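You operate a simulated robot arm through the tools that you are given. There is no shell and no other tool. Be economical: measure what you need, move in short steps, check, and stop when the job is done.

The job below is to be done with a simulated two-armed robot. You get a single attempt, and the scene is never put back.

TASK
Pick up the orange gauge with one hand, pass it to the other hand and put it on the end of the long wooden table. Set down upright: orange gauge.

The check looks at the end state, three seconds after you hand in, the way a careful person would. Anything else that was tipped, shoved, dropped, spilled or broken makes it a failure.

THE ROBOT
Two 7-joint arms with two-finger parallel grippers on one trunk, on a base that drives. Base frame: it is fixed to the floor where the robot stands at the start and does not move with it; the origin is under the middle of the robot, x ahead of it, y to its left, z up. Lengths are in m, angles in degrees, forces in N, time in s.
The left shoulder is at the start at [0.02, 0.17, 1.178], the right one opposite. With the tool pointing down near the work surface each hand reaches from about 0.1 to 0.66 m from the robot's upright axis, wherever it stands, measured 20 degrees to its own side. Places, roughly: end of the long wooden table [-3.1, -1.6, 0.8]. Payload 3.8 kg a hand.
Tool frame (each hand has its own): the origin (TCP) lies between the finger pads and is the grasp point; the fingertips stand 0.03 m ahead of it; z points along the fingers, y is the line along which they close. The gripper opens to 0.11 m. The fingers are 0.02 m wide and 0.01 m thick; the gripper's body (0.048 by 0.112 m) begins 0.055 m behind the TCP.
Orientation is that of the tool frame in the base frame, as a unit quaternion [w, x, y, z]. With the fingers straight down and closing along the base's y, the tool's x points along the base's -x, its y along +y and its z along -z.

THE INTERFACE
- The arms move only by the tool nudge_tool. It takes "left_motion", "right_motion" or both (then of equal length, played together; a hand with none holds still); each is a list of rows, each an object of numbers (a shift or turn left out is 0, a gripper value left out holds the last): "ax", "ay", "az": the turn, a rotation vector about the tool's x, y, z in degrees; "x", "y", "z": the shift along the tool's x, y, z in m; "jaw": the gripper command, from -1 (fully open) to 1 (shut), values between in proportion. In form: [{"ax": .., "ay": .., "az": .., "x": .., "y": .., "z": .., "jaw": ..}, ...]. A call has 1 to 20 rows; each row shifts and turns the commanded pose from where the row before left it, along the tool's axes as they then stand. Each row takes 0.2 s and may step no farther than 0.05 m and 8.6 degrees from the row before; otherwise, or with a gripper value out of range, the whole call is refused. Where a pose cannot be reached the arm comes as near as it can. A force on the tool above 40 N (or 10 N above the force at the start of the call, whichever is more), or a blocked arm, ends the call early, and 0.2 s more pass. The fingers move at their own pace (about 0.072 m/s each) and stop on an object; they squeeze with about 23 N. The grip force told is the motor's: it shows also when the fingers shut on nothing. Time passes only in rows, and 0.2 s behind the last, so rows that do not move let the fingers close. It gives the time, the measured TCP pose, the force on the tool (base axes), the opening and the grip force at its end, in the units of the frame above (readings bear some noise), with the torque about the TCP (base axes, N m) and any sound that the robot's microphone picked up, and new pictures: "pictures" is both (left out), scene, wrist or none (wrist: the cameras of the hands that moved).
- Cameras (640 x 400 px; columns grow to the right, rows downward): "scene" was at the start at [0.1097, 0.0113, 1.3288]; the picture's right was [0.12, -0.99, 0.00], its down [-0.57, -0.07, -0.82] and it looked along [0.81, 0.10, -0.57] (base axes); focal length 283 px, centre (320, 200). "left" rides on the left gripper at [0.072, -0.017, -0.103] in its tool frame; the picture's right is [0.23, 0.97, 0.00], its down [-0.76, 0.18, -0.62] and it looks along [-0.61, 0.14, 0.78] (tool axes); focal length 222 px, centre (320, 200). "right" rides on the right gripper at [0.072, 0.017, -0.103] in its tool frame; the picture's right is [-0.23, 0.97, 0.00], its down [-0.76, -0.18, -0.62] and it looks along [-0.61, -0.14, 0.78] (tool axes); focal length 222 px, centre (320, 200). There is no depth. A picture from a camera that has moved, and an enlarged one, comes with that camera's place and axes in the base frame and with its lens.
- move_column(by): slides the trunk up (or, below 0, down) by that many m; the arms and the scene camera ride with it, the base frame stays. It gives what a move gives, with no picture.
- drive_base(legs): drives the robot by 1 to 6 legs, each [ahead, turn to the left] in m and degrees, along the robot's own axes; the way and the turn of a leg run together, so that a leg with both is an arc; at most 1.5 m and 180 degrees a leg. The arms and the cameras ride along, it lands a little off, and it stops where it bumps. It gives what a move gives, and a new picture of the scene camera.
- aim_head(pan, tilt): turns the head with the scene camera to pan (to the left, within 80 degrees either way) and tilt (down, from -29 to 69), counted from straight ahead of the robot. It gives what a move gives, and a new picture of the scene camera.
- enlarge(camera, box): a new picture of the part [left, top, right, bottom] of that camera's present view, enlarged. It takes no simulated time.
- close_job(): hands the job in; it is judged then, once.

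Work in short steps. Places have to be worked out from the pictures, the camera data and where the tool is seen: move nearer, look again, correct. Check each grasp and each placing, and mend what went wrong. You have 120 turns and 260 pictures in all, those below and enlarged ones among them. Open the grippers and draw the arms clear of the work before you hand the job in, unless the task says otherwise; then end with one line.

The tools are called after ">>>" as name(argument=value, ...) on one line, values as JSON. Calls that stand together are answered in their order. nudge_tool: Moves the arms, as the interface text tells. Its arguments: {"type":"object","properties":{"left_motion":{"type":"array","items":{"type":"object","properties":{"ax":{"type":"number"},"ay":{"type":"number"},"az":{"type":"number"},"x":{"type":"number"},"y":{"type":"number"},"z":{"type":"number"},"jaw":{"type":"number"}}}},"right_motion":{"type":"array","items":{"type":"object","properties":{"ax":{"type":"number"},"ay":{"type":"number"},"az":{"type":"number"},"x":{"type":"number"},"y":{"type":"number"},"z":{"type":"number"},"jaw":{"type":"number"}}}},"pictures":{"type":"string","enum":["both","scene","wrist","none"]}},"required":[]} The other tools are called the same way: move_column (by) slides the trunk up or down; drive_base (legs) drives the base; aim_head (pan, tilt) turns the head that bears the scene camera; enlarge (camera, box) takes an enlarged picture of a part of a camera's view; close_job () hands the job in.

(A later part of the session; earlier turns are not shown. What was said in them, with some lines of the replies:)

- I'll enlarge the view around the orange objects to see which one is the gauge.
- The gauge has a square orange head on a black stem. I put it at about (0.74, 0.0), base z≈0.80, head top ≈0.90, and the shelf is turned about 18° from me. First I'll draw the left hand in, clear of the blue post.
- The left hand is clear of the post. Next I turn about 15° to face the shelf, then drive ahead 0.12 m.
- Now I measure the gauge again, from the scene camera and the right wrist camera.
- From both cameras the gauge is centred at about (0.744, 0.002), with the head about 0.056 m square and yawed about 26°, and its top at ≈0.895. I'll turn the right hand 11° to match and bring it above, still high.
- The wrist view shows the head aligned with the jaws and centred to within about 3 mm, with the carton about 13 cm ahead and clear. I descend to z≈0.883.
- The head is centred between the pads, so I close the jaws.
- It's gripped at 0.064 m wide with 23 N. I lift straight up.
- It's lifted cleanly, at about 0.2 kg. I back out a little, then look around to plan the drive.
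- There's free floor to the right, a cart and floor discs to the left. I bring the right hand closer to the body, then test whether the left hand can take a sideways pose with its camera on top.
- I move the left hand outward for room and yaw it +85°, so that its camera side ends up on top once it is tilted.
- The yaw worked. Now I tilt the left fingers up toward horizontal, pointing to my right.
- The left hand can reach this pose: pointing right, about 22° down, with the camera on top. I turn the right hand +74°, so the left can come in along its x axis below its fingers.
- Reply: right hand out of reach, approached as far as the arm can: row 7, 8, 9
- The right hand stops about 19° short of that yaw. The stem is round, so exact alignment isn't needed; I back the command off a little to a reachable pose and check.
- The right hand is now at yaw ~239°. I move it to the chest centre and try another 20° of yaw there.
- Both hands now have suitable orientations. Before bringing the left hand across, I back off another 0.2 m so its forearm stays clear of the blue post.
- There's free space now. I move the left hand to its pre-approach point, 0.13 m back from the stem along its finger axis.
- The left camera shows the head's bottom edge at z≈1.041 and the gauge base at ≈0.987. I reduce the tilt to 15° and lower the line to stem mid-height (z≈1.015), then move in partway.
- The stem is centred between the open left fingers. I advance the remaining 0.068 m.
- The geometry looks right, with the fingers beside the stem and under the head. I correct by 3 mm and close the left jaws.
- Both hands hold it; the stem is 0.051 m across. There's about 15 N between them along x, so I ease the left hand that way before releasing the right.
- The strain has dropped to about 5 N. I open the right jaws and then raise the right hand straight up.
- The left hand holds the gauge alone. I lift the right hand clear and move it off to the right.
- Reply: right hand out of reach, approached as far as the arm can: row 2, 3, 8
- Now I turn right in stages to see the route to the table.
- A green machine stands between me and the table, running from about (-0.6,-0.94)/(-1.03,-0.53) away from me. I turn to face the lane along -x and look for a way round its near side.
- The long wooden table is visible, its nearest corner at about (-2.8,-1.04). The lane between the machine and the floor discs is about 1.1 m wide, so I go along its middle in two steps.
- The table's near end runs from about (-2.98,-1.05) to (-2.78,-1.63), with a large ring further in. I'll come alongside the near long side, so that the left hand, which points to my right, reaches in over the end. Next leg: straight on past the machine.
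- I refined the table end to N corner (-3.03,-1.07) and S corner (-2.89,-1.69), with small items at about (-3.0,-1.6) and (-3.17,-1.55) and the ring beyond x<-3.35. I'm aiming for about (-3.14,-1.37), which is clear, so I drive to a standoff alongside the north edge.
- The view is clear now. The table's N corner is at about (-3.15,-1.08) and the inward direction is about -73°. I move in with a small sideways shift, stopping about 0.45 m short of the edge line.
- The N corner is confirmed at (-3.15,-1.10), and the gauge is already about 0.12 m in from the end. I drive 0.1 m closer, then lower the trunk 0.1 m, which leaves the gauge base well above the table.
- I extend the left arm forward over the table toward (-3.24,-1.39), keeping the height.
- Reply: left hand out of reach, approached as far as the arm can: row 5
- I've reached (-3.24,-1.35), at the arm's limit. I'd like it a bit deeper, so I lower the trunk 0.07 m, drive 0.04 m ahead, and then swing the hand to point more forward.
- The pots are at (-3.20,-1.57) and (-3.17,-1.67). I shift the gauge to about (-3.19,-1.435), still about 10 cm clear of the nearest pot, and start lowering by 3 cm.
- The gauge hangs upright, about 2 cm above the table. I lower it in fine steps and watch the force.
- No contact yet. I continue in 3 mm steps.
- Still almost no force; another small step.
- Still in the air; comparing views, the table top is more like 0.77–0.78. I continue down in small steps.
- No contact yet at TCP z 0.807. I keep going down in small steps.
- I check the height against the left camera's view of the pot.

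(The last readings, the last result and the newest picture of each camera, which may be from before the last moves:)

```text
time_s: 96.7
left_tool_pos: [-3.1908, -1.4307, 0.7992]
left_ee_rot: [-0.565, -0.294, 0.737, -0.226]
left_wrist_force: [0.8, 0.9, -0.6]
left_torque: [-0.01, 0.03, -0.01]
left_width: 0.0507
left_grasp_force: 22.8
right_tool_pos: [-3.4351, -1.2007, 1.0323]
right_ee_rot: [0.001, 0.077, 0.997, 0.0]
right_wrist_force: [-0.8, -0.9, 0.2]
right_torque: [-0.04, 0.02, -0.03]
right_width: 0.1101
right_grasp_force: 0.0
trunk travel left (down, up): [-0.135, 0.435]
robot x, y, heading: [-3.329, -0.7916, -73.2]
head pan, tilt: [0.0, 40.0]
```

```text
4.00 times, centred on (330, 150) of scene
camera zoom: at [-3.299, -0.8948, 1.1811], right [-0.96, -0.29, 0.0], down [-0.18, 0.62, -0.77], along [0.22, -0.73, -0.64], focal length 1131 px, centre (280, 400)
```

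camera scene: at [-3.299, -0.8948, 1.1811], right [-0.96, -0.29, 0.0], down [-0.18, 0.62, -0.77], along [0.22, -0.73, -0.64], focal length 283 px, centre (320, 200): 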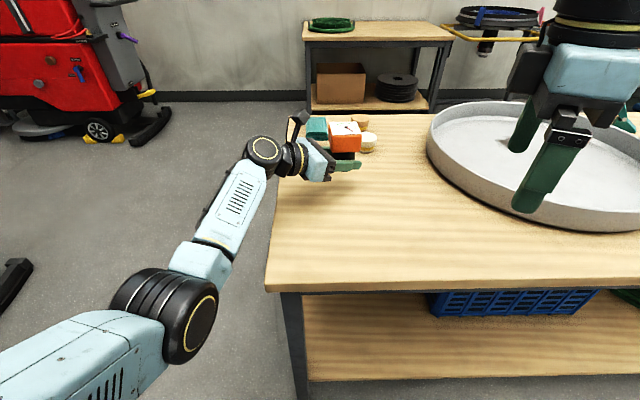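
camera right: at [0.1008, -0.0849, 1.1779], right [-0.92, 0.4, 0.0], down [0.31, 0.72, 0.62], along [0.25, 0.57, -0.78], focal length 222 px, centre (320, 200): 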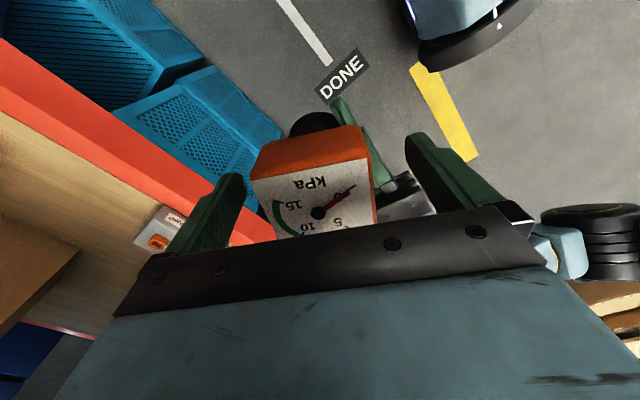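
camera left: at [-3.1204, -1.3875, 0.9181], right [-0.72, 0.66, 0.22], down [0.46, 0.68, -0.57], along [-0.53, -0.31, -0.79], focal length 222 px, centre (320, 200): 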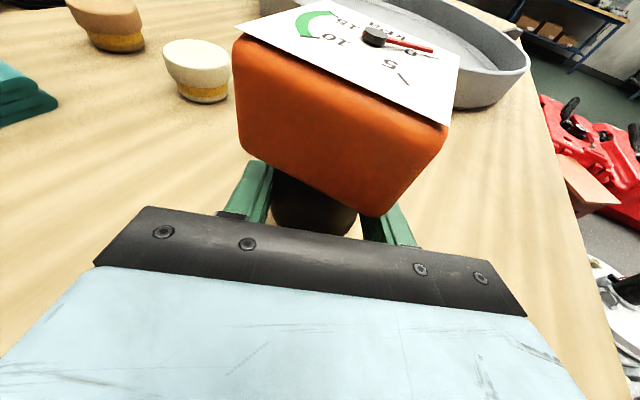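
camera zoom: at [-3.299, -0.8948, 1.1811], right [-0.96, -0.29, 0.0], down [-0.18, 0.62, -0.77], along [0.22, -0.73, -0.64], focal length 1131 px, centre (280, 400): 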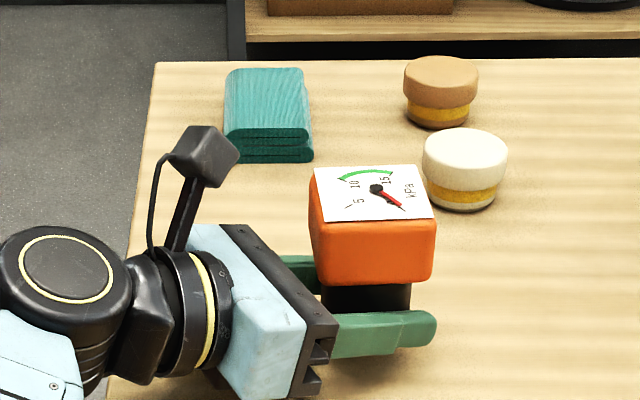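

Triangulating the pot gives a table top of about 0.76, so roughly 1 cm to go. I keep stepping down.

>>> nudge_tool(left_motion=[{"x": -0.0029, "z": 0.0008}, {"x": -0.0024, "z": 0.0006}, {}], pictures="none")

>>> nudge_tool(left_motion=[{"x": -0.0029, "z": 0.0008}, {}], pictures="none")

>>> nudge_tool(left_motion=[{"x": -0.0024, "z": 0.0006}, {}], pictures="none")

```text
time_s: 97.5
left_tool_pos: [-3.1904, -1.4322, 0.7943]
left_ee_rot: [-0.565, -0.295, 0.736, -0.227]
left_wrist_force: [0.4, 0.1, -0.1]
left_torque: [0.02, 0.01, 0.01]
left_width: 0.0505
left_grasp_force: 22.6
right_tool_pos: [-3.4344, -1.201, 1.0311]
right_ee_rot: [0.0, 0.077, 0.997, 0.0]
right_wrist_force: [0.8, -0.5, 0.2]
right_torque: [-0.01, -0.01, 0.02]
right_width: 0.1099
right_grasp_force: 0.0
trunk travel left (down, up): [-0.135, 0.435]
robot x, y, heading: [-3.3297, -0.7946, -73.4]
head pan, tilt: [0.0, 40.0]
```

```text
time_s: 98.1
left_tool_pos: [-3.1889, -1.4327, 0.7899]
left_ee_rot: [-0.565, -0.295, 0.737, -0.227]
left_wrist_force: [-0.8, -0.8, -0.1]
left_torque: [-0.01, 0.01, 0.05]
left_width: 0.0506
left_grasp_force: 23.3
right_tool_pos: [-3.4344, -1.2014, 1.0307]
right_ee_rot: [0.001, 0.076, 0.997, -0.001]
right_wrist_force: [-0.4, -0.2, 0.9]
right_torque: [-0.02, 0.02, 0.01]
right_width: 0.11
right_grasp_force: 0.0
trunk travel left (down, up): [-0.135, 0.435]
robot x, y, heading: [-3.3333, -0.7928, -73.4]
head pan, tilt: [0.0, 40.0]
```

```text
time_s: 98.7
left_tool_pos: [-3.1894, -1.4323, 0.7881]
left_ee_rot: [-0.565, -0.295, 0.736, -0.227]
left_wrist_force: [-0.7, 0.3, 0.5]
left_torque: [-0.04, 0.0, 0.02]
left_width: 0.0507
left_grasp_force: 23.1
right_tool_pos: [-3.4332, -1.2003, 1.0323]
right_ee_rot: [0.001, 0.076, 0.997, 0.0]
right_wrist_force: [0.2, 0.1, 0.0]
right_torque: [0.02, 0.0, -0.03]
right_width: 0.11
right_grasp_force: 0.0
trunk travel left (down, up): [-0.135, 0.435]
robot x, y, heading: [-3.3318, -0.7931, -73.3]
head pan, tilt: [0.0, 40.0]
```

Still no contact; more small steps, then a picture.

>>> nudge_tool(left_motion=[{"x": -0.0029, "z": 0.0008}, {}], pictures="none")

>>> nudge_tool(left_motion=[{"x": -0.0029, "z": 0.0008}, {}], pictures="none")

>>> enlarge(camera="scene", box=[270, 120, 390, 210])

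```text
time_s: 99.3
left_tool_pos: [-3.1901, -1.4324, 0.7879]
left_ee_rot: [-0.565, -0.294, 0.736, -0.229]
left_wrist_force: [2.2, -0.2, 11.9]
left_torque: [0.83, -0.6, -0.15]
left_width: 0.0508
left_grasp_force: 23.3
right_tool_pos: [-3.4347, -1.2003, 1.0319]
right_ee_rot: [0.001, 0.077, 0.997, 0.0]
right_wrist_force: [-0.5, 0.0, -0.7]
right_torque: [0.01, -0.02, 0.04]
right_width: 0.1099
right_grasp_force: 0.0
trunk travel left (down, up): [-0.135, 0.435]
robot x, y, heading: [-3.3295, -0.7923, -73.2]
head pan, tilt: [0.0, 40.0]
```

```text
time_s: 99.9
left_tool_pos: [-3.1896, -1.4329, 0.7895]
left_ee_rot: [-0.566, -0.293, 0.735, -0.231]
left_wrist_force: [5.0, -0.9, 30.0]
left_torque: [1.82, -1.34, -0.3]
left_width: 0.051
left_grasp_force: 22.7
right_tool_pos: [-3.433, -1.1994, 1.033]
right_ee_rot: [0.0, 0.078, 0.997, -0.001]
right_wrist_force: [0.1, -0.7, -0.3]
right_torque: [0.02, 0.01, 0.01]
right_width: 0.1099
right_grasp_force: 0.0
trunk travel left (down, up): [-0.135, 0.435]
robot x, y, heading: [-3.3316, -0.7934, -73.2]
head pan, tilt: [0.0, 40.0]
```

```text
4.44 times, centred on (330, 165) of scene
camera zoom: at [-3.2993, -0.8924, 1.1816], right [-0.96, -0.29, 0.0], down [-0.18, 0.61, -0.77], along [0.22, -0.73, -0.64], focal length 1257 px, centre (276, 356)
```

zoom: 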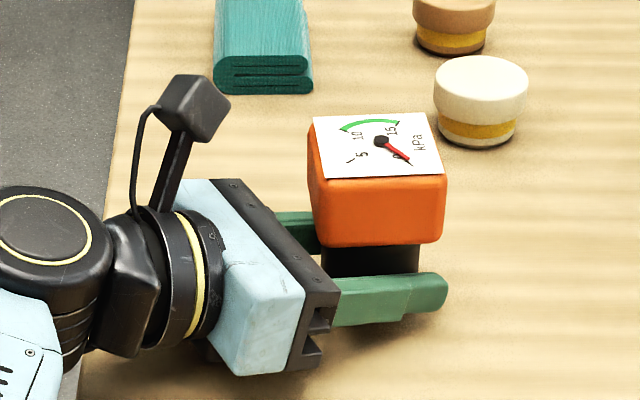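

There's contact at 30 N, but the torque puts it about 0.08 m behind the TCP, so it's the gripper body or wrist touching and not the gauge. I back up 6 mm and look closely, using the right wrist camera as well.

>>> nudge_tool(left_motion=[{"x": 0.0029, "z": -0.0008}, {"x": 0.0029, "z": -0.0008}, {}], pictures="none")

>>> enlarge(camera="right", box=[0, 0, 640, 400])

>>> enlarge(camera="scene", box=[270, 150, 370, 220])

```text
time_s: 100.7
left_tool_pos: [-3.1898, -1.4311, 0.7877]
left_ee_rot: [-0.564, -0.295, 0.737, -0.227]
left_wrist_force: [3.6, -7.5, 11.3]
left_torque: [0.55, -0.64, -0.48]
left_width: 0.0507
left_grasp_force: 23.0
right_tool_pos: [-3.4342, -1.2013, 1.0304]
right_ee_rot: [0.001, 0.077, 0.997, 0.0]
right_wrist_force: [-0.4, 0.0, 0.1]
right_torque: [-0.02, 0.04, 0.04]
right_width: 0.1096
right_grasp_force: 0.1
trunk travel left (down, up): [-0.135, 0.435]
robot x, y, heading: [-3.3276, -0.7927, -73.5]
head pan, tilt: [0.0, 40.0]
```

```text
1.00 times, centred on (320, 200) of right (not enlarged: the box is as wide or as high as the picture)
camera zoom: at [-3.5036, -1.1723, 1.1341], right [0.37, 0.93, 0.0], down [0.72, -0.29, 0.62], along [0.58, -0.23, -0.78], focal length 222 px, centre (320, 200)
```

zoom: 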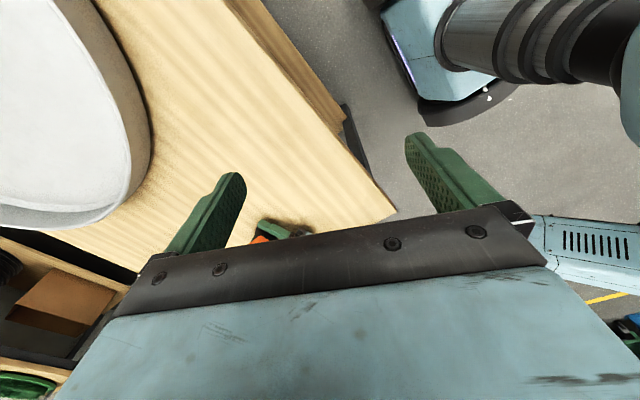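

```text
5.71 times, centred on (320, 185) of scene
camera zoom: at [-3.2991, -0.8944, 1.1811], right [-0.96, -0.29, 0.0], down [-0.18, 0.62, -0.77], along [0.22, -0.73, -0.64], focal length 1616 px, centre (320, 286)
```

zoom: 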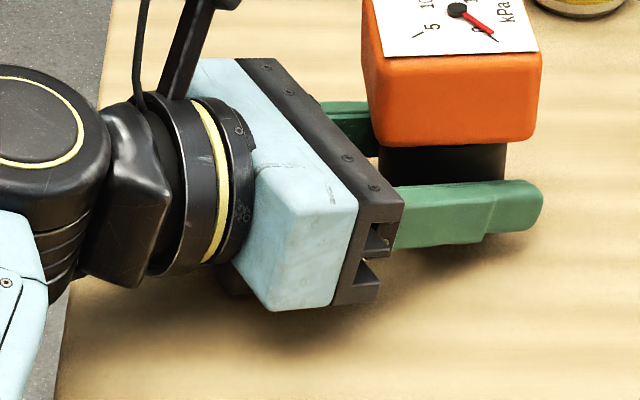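

The rear of the gripper body touches just before the gauge does. I lift 6 mm, tip the hand 3° nose-down, and lower again until the gauge itself touches.

>>> nudge_tool(left_motion=[{"x": 0.0039, "z": -0.001}, {"x": 0.0029, "z": -0.0008}, {"ay": -3}, {}], pictures="none")

>>> nudge_tool(left_motion=[{"x": -0.0038, "z": 0.0012}, {}], pictures="none")

>>> nudge_tool(left_motion=[{"x": -0.0024, "z": 0.0008}, {}], pictures="none")

```text
time_s: 101.7
left_tool_pos: [-3.1909, -1.4308, 0.7953]
left_ee_rot: [-0.546, -0.3, 0.751, -0.219]
left_wrist_force: [-0.6, -0.6, 1.5]
left_torque: [-0.01, -0.01, 0.0]
left_width: 0.0509
left_grasp_force: 23.2
right_tool_pos: [-3.4346, -1.2007, 1.0315]
right_ee_rot: [0.0, 0.077, 0.997, -0.001]
right_wrist_force: [0.3, 0.6, -0.7]
right_torque: [0.0, 0.01, 0.01]
right_width: 0.1099
right_grasp_force: 0.0
trunk travel left (down, up): [-0.135, 0.435]
robot x, y, heading: [-3.3286, -0.7904, -73.2]
head pan, tilt: [0.0, 40.0]
```

```text
time_s: 102.3
left_tool_pos: [-3.1899, -1.4322, 0.7913]
left_ee_rot: [-0.545, -0.302, 0.75, -0.22]
left_wrist_force: [-0.1, -0.1, -0.6]
left_torque: [0.02, -0.04, 0.0]
left_width: 0.0507
left_grasp_force: 22.9
right_tool_pos: [-3.4345, -1.2006, 1.0319]
right_ee_rot: [0.001, 0.077, 0.997, 0.0]
right_wrist_force: [0.8, 0.3, -0.5]
right_torque: [0.02, 0.01, 0.02]
right_width: 0.11
right_grasp_force: 0.0
trunk travel left (down, up): [-0.135, 0.435]
robot x, y, heading: [-3.3315, -0.7978, -73.2]
head pan, tilt: [0.0, 40.0]
```

```text
time_s: 102.9
left_tool_pos: [-3.1905, -1.4326, 0.7877]
left_ee_rot: [-0.545, -0.301, 0.751, -0.219]
left_wrist_force: [-0.4, -0.4, 0.1]
left_torque: [0.0, -0.03, 0.01]
left_width: 0.0509
left_grasp_force: 22.7
right_tool_pos: [-3.4346, -1.2008, 1.0317]
right_ee_rot: [0.001, 0.077, 0.997, 0.0]
right_wrist_force: [-0.7, -0.1, 0.4]
right_torque: [-0.03, 0.02, -0.03]
right_width: 0.1097
right_grasp_force: 0.1
trunk travel left (down, up): [-0.135, 0.435]
robot x, y, heading: [-3.3286, -0.7951, -73.1]
head pan, tilt: [0.0, 40.0]
```

The way is free at 0.7877 now. I continue down in 2.5 mm steps.

>>> nudge_tool(left_motion=[{"x": -0.0024, "z": 0.0008}, {}], pictures="none")

>>> nudge_tool(left_motion=[{"x": -0.0019, "z": 0.0006}, {}], pictures="none")

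```text
time_s: 103.5
left_tool_pos: [-3.1915, -1.4321, 0.7861]
left_ee_rot: [-0.546, -0.3, 0.751, -0.219]
left_wrist_force: [0.4, 0.1, 0.0]
left_torque: [-0.02, 0.0, -0.01]
left_width: 0.051
left_grasp_force: 23.2
right_tool_pos: [-3.436, -1.2011, 1.032]
right_ee_rot: [0.0, 0.076, 0.997, 0.0]
right_wrist_force: [0.5, 0.2, 0.6]
right_torque: [0.02, -0.03, 0.03]
right_width: 0.1102
right_grasp_force: 0.1
trunk travel left (down, up): [-0.135, 0.435]
robot x, y, heading: [-3.3264, -0.797, -73.2]
head pan, tilt: [0.0, 40.0]
```

```text
time_s: 104.1
left_tool_pos: [-3.1912, -1.4333, 0.7844]
left_ee_rot: [-0.545, -0.301, 0.751, -0.219]
left_wrist_force: [0.7, -0.3, 0.0]
left_torque: [0.13, -0.07, -0.02]
left_width: 0.0507
left_grasp_force: 22.6
right_tool_pos: [-3.4345, -1.2003, 1.0334]
right_ee_rot: [0.0, 0.076, 0.997, 0.0]
right_wrist_force: [0.3, 0.4, 0.3]
right_torque: [-0.01, -0.01, 0.02]
right_width: 0.11
right_grasp_force: 0.1
trunk travel left (down, up): [-0.135, 0.435]
robot x, y, heading: [-3.331, -0.7923, -73.5]
head pan, tilt: [0.0, 40.0]
```

A faint torque means the rear is about to touch again. I zoom in to judge the gap under the gauge.

>>> enlarge(camera="scene", box=[325, 165, 375, 200])

>>> enlarge(camera="left", box=[220, 150, 440, 260])

```text
11.43 times, centred on (350, 182) of scene
camera zoom: at [-3.2991, -0.8946, 1.1812], right [-0.96, -0.29, 0.0], down [-0.18, 0.62, -0.77], along [0.22, -0.73, -0.64], focal length 3231 px, centre (-23, 400)
```

zoom: 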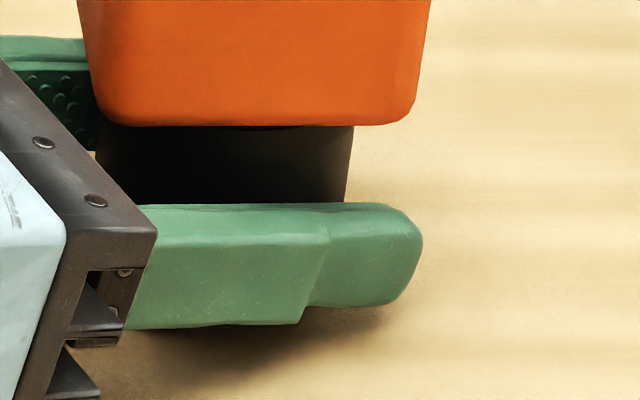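

```text
2.91 times, centred on (330, 205) of left
camera zoom: at [-3.124, -1.391, 0.8857], right [-0.72, 0.66, 0.21], down [0.48, 0.7, -0.53], along [-0.5, -0.28, -0.82], focal length 646 px, centre (291, 186)
```

zoom: 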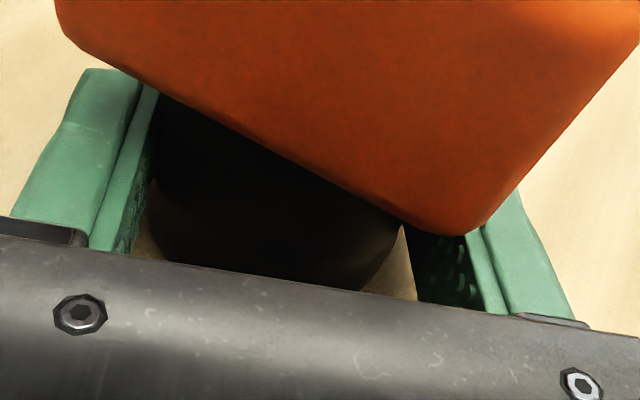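

The base is hidden from both cameras, so I take another 1.5–2 mm step and read where the contact acts.

>>> nudge_tool(left_motion=[{"x": -0.0019, "z": 0.0006}, {}, {}], pictures="none")

```text
time_s: 104.9
left_tool_pos: [-3.1912, -1.4323, 0.7845]
left_ee_rot: [-0.546, -0.3, 0.75, -0.221]
left_wrist_force: [1.9, 2.1, 12.6]
left_torque: [0.96, -0.62, 0.04]
left_width: 0.0505
left_grasp_force: 23.1
right_tool_pos: [-3.434, -1.1998, 1.0312]
right_ee_rot: [0.001, 0.076, 0.997, 0.0]
right_wrist_force: [0.3, -0.2, 0.8]
right_torque: [-0.02, -0.03, -0.05]
right_width: 0.1098
right_grasp_force: 0.0
trunk travel left (down, up): [-0.135, 0.435]
robot x, y, heading: [-3.3333, -0.794, -73.3]
head pan, tilt: [0.0, 40.0]
```

It's still the hand's rear touching, about 0.08 m behind the TCP. I lift 4 mm, tip another 3° nose-down, and try again; a few degrees is harmless, since the gauge will settle on its flat base.

>>> nudge_tool(left_motion=[{"x": 0.0038, "z": -0.0013}, {"ay": -3}, {"x": -0.0033, "z": 0.0012}, {}], pictures="none")

>>> nudge_tool(left_motion=[{"x": -0.0023, "z": 0.0009}, {}], pictures="none")

```text
time_s: 105.9
left_tool_pos: [-3.1901, -1.4315, 0.7817]
left_ee_rot: [-0.526, -0.306, 0.765, -0.211]
left_wrist_force: [0.7, 1.3, 2.2]
left_torque: [0.01, 0.08, -0.05]
left_width: 0.0503
left_grasp_force: 22.6
right_tool_pos: [-3.4353, -1.2006, 1.0316]
right_ee_rot: [0.0, 0.076, 0.997, 0.0]
right_wrist_force: [1.0, -0.2, -0.1]
right_torque: [0.03, -0.01, 0.0]
right_width: 0.1098
right_grasp_force: 0.0
trunk travel left (down, up): [-0.135, 0.435]
robot x, y, heading: [-3.3305, -0.7956, -73.5]
head pan, tilt: [0.0, 40.0]
```

```text
time_s: 106.5
left_tool_pos: [-3.1907, -1.432, 0.7816]
left_ee_rot: [-0.527, -0.306, 0.764, -0.213]
left_wrist_force: [2.4, 3.6, 11.5]
left_torque: [-0.05, 0.27, -0.05]
left_width: 0.0506
left_grasp_force: 23.0
right_tool_pos: [-3.4334, -1.1988, 1.032]
right_ee_rot: [0.001, 0.077, 0.997, 0.0]
right_wrist_force: [0.0, -0.6, -0.3]
right_torque: [0.0, 0.04, 0.02]
right_width: 0.1098
right_grasp_force: 0.1
trunk travel left (down, up): [-0.135, 0.435]
robot x, y, heading: [-3.3293, -0.7914, -73.5]
head pan, tilt: [0.0, 40.0]
```

The contact now acts about 2 cm ahead of the TCP, so the gauge's own rim is on the table, tilted only ~6°. I ease the pressure slightly and open the jaws partway.

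>>> nudge_tool(left_motion=[{"x": 0.0016, "z": -0.0006}, {}, {"jaw": -0.2}, {}, {}, {}])

>>> enlarge(camera="scene", box=[290, 130, 390, 200])

```text
time_s: 107.9
left_tool_pos: [-3.1903, -1.4319, 0.7817]
left_ee_rot: [-0.526, -0.306, 0.765, -0.21]
left_wrist_force: [-0.4, -0.8, 0.6]
left_torque: [0.02, 0.0, -0.02]
left_width: 0.0658
left_grasp_force: 0.1
right_tool_pos: [-3.4342, -1.2008, 1.0306]
right_ee_rot: [0.001, 0.077, 0.997, 0.0]
right_wrist_force: [0.7, -0.3, 0.3]
right_torque: [-0.01, 0.01, -0.02]
right_width: 0.1098
right_grasp_force: 0.1
trunk travel left (down, up): [-0.135, 0.435]
robot x, y, heading: [-3.3339, -0.7934, -73.2]
head pan, tilt: [0.0, 40.0]
camera scene: at [-3.2991, -0.8946, 1.1811], right [-0.96, -0.29, 0.0], down [-0.18, 0.62, -0.77], along [0.22, -0.73, -0.64], focal length 283 px, centre (320, 200)
camera left: at [-3.1281, -1.3943, 0.8867], right [-0.73, 0.65, 0.21], down [0.5, 0.72, -0.49], along [-0.47, -0.25, -0.85], focal length 222 px, centre (320, 200)
```

scene: 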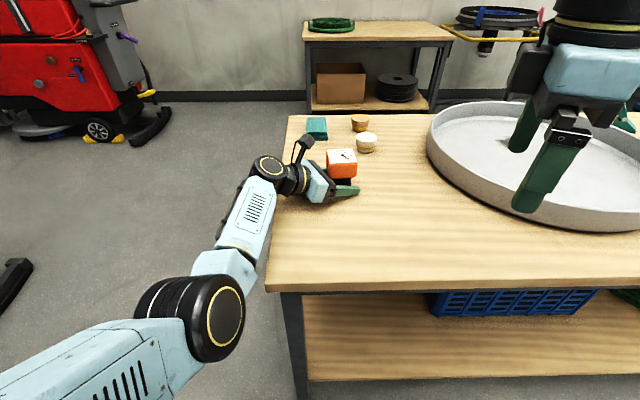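
left: 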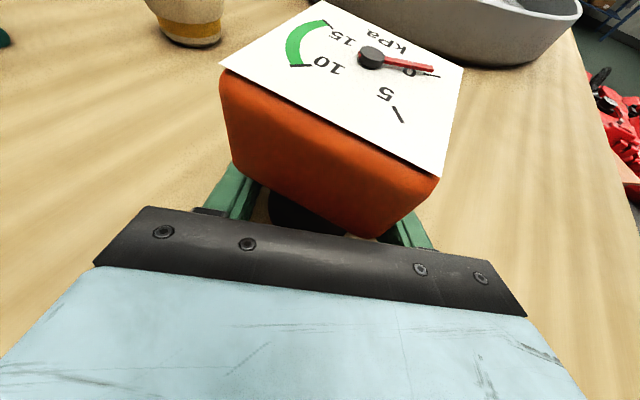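

```text
5.71 times, centred on (340, 165) of scene
camera zoom: at [-3.2991, -0.8946, 1.1811], right [-0.96, -0.29, 0.0], down [-0.18, 0.62, -0.77], along [0.22, -0.73, -0.64], focal length 1616 px, centre (206, 400)
```

zoom: 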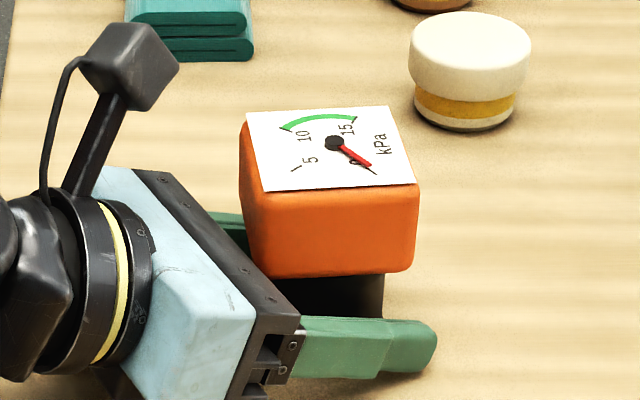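

The gauge has settled upright on its base. I open fully, so the fingers clear the head corners, then retreat straight back along the finger axis.

>>> nudge_tool(left_motion=[{"jaw": -1}, {}, {}, {"z": -0.015}, {"z": -0.02}, {}])

```text
time_s: 109.3
left_tool_pos: [-3.1661, -1.4098, 0.795]
left_ee_rot: [-0.525, -0.307, 0.765, -0.212]
left_wrist_force: [0.6, 0.3, -0.3]
left_torque: [0.0, 0.02, 0.02]
left_width: 0.11
left_grasp_force: 0.1
right_tool_pos: [-3.4355, -1.2017, 1.0328]
right_ee_rot: [0.001, 0.077, 0.997, 0.0]
right_wrist_force: [0.7, 0.5, -0.4]
right_torque: [-0.04, -0.01, 0.02]
right_width: 0.1099
right_grasp_force: 0.1
trunk travel left (down, up): [-0.135, 0.435]
robot x, y, heading: [-3.331, -0.7944, -73.6]
head pan, tilt: [0.0, 40.0]
camera scene: at [-3.2991, -0.8946, 1.1811], right [-0.96, -0.29, 0.0], down [-0.18, 0.62, -0.77], along [0.22, -0.73, -0.64], focal length 283 px, centre (320, 200)
camera left: at [-3.1038, -1.3722, 0.8995], right [-0.73, 0.65, 0.21], down [0.5, 0.72, -0.49], along [-0.47, -0.25, -0.85], focal length 222 px, centre (320, 200)
```

scene: 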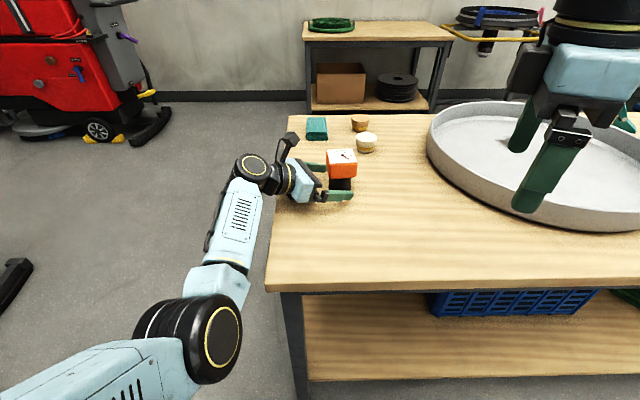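
left: 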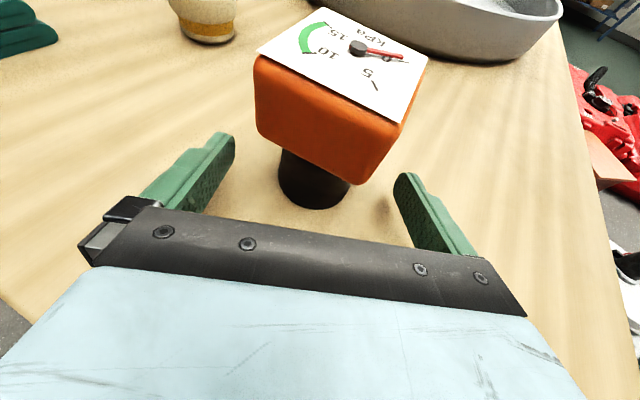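

The gauge stands free between the open fingers. I keep retreating back and up.

>>> nudge_tool(left_motion=[{"z": -0.03}, {"z": -0.03}, {"z": -0.03, "x": 0.01}, {"z": -0.02, "x": 0.03}, {"x": 0.04}, {"x": 0.04}, {}])

>>> enlarge(camera="scene", box=[280, 110, 400, 200])

```text
time_s: 110.9
left_tool_pos: [-3.1237, -1.3687, 0.9457]
left_ee_rot: [-0.526, -0.306, 0.765, -0.211]
left_wrist_force: [-0.2, 0.5, -0.4]
left_torque: [0.01, 0.01, -0.01]
left_width: 0.1101
left_grasp_force: 0.0
right_tool_pos: [-3.4341, -1.201, 1.0313]
right_ee_rot: [0.0, 0.076, 0.997, 0.0]
right_wrist_force: [0.4, 0.1, 0.3]
right_torque: [0.0, -0.03, 0.01]
right_width: 0.1101
right_grasp_force: 0.1
trunk travel left (down, up): [-0.135, 0.435]
robot x, y, heading: [-3.3312, -0.7949, -73.2]
head pan, tilt: [0.0, 40.0]
camera scene: at [-3.299, -0.8946, 1.1811], right [-0.96, -0.29, 0.0], down [-0.18, 0.62, -0.77], along [0.22, -0.73, -0.64], focal length 283 px, centre (320, 200)
camera left: at [-3.0611, -1.3309, 1.0514], right [-0.73, 0.65, 0.21], down [0.5, 0.72, -0.49], along [-0.47, -0.25, -0.85], focal length 222 px, centre (320, 200)
```

scene: 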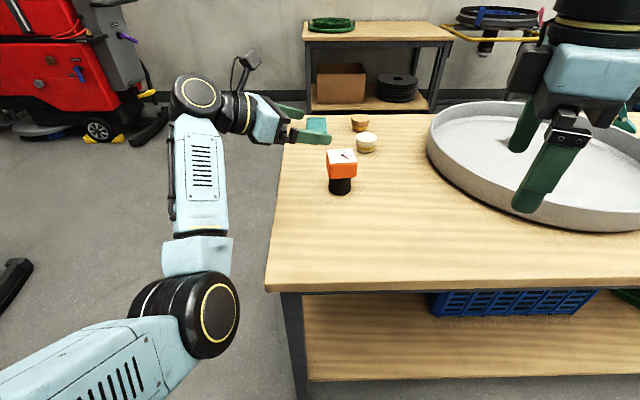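
left: 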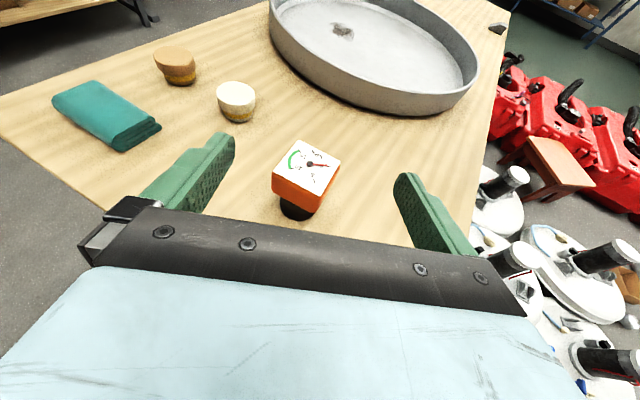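

```text
4.44 times, centred on (340, 155) of scene
camera zoom: at [-3.299, -0.8946, 1.1811], right [-0.96, -0.29, 0.0], down [-0.18, 0.62, -0.77], along [0.22, -0.73, -0.64], focal length 1257 px, centre (231, 400)
```

zoom: 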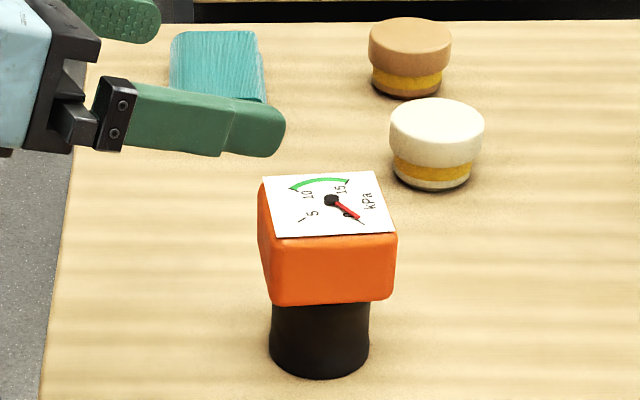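

The gauge stands upright on the end of the table with nothing disturbed. I raise the trunk and back away to clear both arms.

>>> move_column(by=0.12)

>>> drive_base(legs=[[-0.3, 0]])

```text
time_s: 112.4
left_tool_pos: [-3.1235, -1.368, 1.0646]
left_ee_rot: [-0.525, -0.307, 0.765, -0.211]
left_wrist_force: [0.4, 0.3, -0.6]
left_torque: [-0.01, 0.0, 0.0]
left_width: 0.11
left_grasp_force: 0.1
right_tool_pos: [-3.4345, -1.2017, 1.1518]
right_ee_rot: [0.0, 0.077, 0.997, 0.0]
right_wrist_force: [0.5, -0.9, 1.2]
right_torque: [-0.02, -0.04, -0.02]
right_width: 0.1099
right_grasp_force: 0.1
trunk travel left (down, up): [-0.255, 0.315]
robot x, y, heading: [-3.3319, -0.7891, -73.5]
head pan, tilt: [0.0, 40.0]
```

```text
time_s: 114.4
left_tool_pos: [-3.2109, -1.078, 1.0682]
left_ee_rot: [-0.525, -0.307, 0.765, -0.212]
left_wrist_force: [0.3, 1.0, -0.2]
left_torque: [0.0, -0.01, 0.04]
left_width: 0.11
left_grasp_force: 0.1
right_tool_pos: [-3.5214, -0.9106, 1.1528]
right_ee_rot: [0.001, 0.076, 0.997, 0.0]
right_wrist_force: [-0.1, 0.3, 0.1]
right_torque: [0.0, 0.0, 0.0]
right_width: 0.1102
right_grasp_force: 0.1
trunk travel left (down, up): [-0.255, 0.315]
robot x, y, heading: [-3.4194, -0.5023, -73.1]
head pan, tilt: [0.0, 40.0]
camera scene: at [-3.3865, -0.6038, 1.3012], right [-0.96, -0.29, 0.0], down [-0.19, 0.61, -0.77], along [0.22, -0.73, -0.64], focal length 283 px, centre (320, 200)
```

scene: 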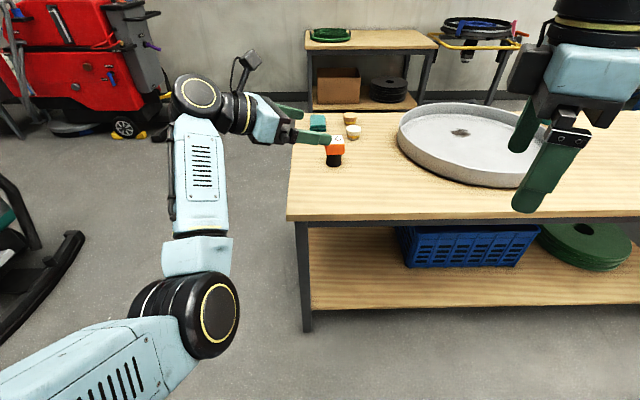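

The gauge is upright, both grippers are open and both arms are clear, so I hand in.

>>> close_job()

```text
The job is handed in.
```

The right hand picked up the orange gauge and passed it to the left, which set it upright on the end of the long wooden table at about (-3.19, -1.42); nothing else was knocked over or moved that I could see.
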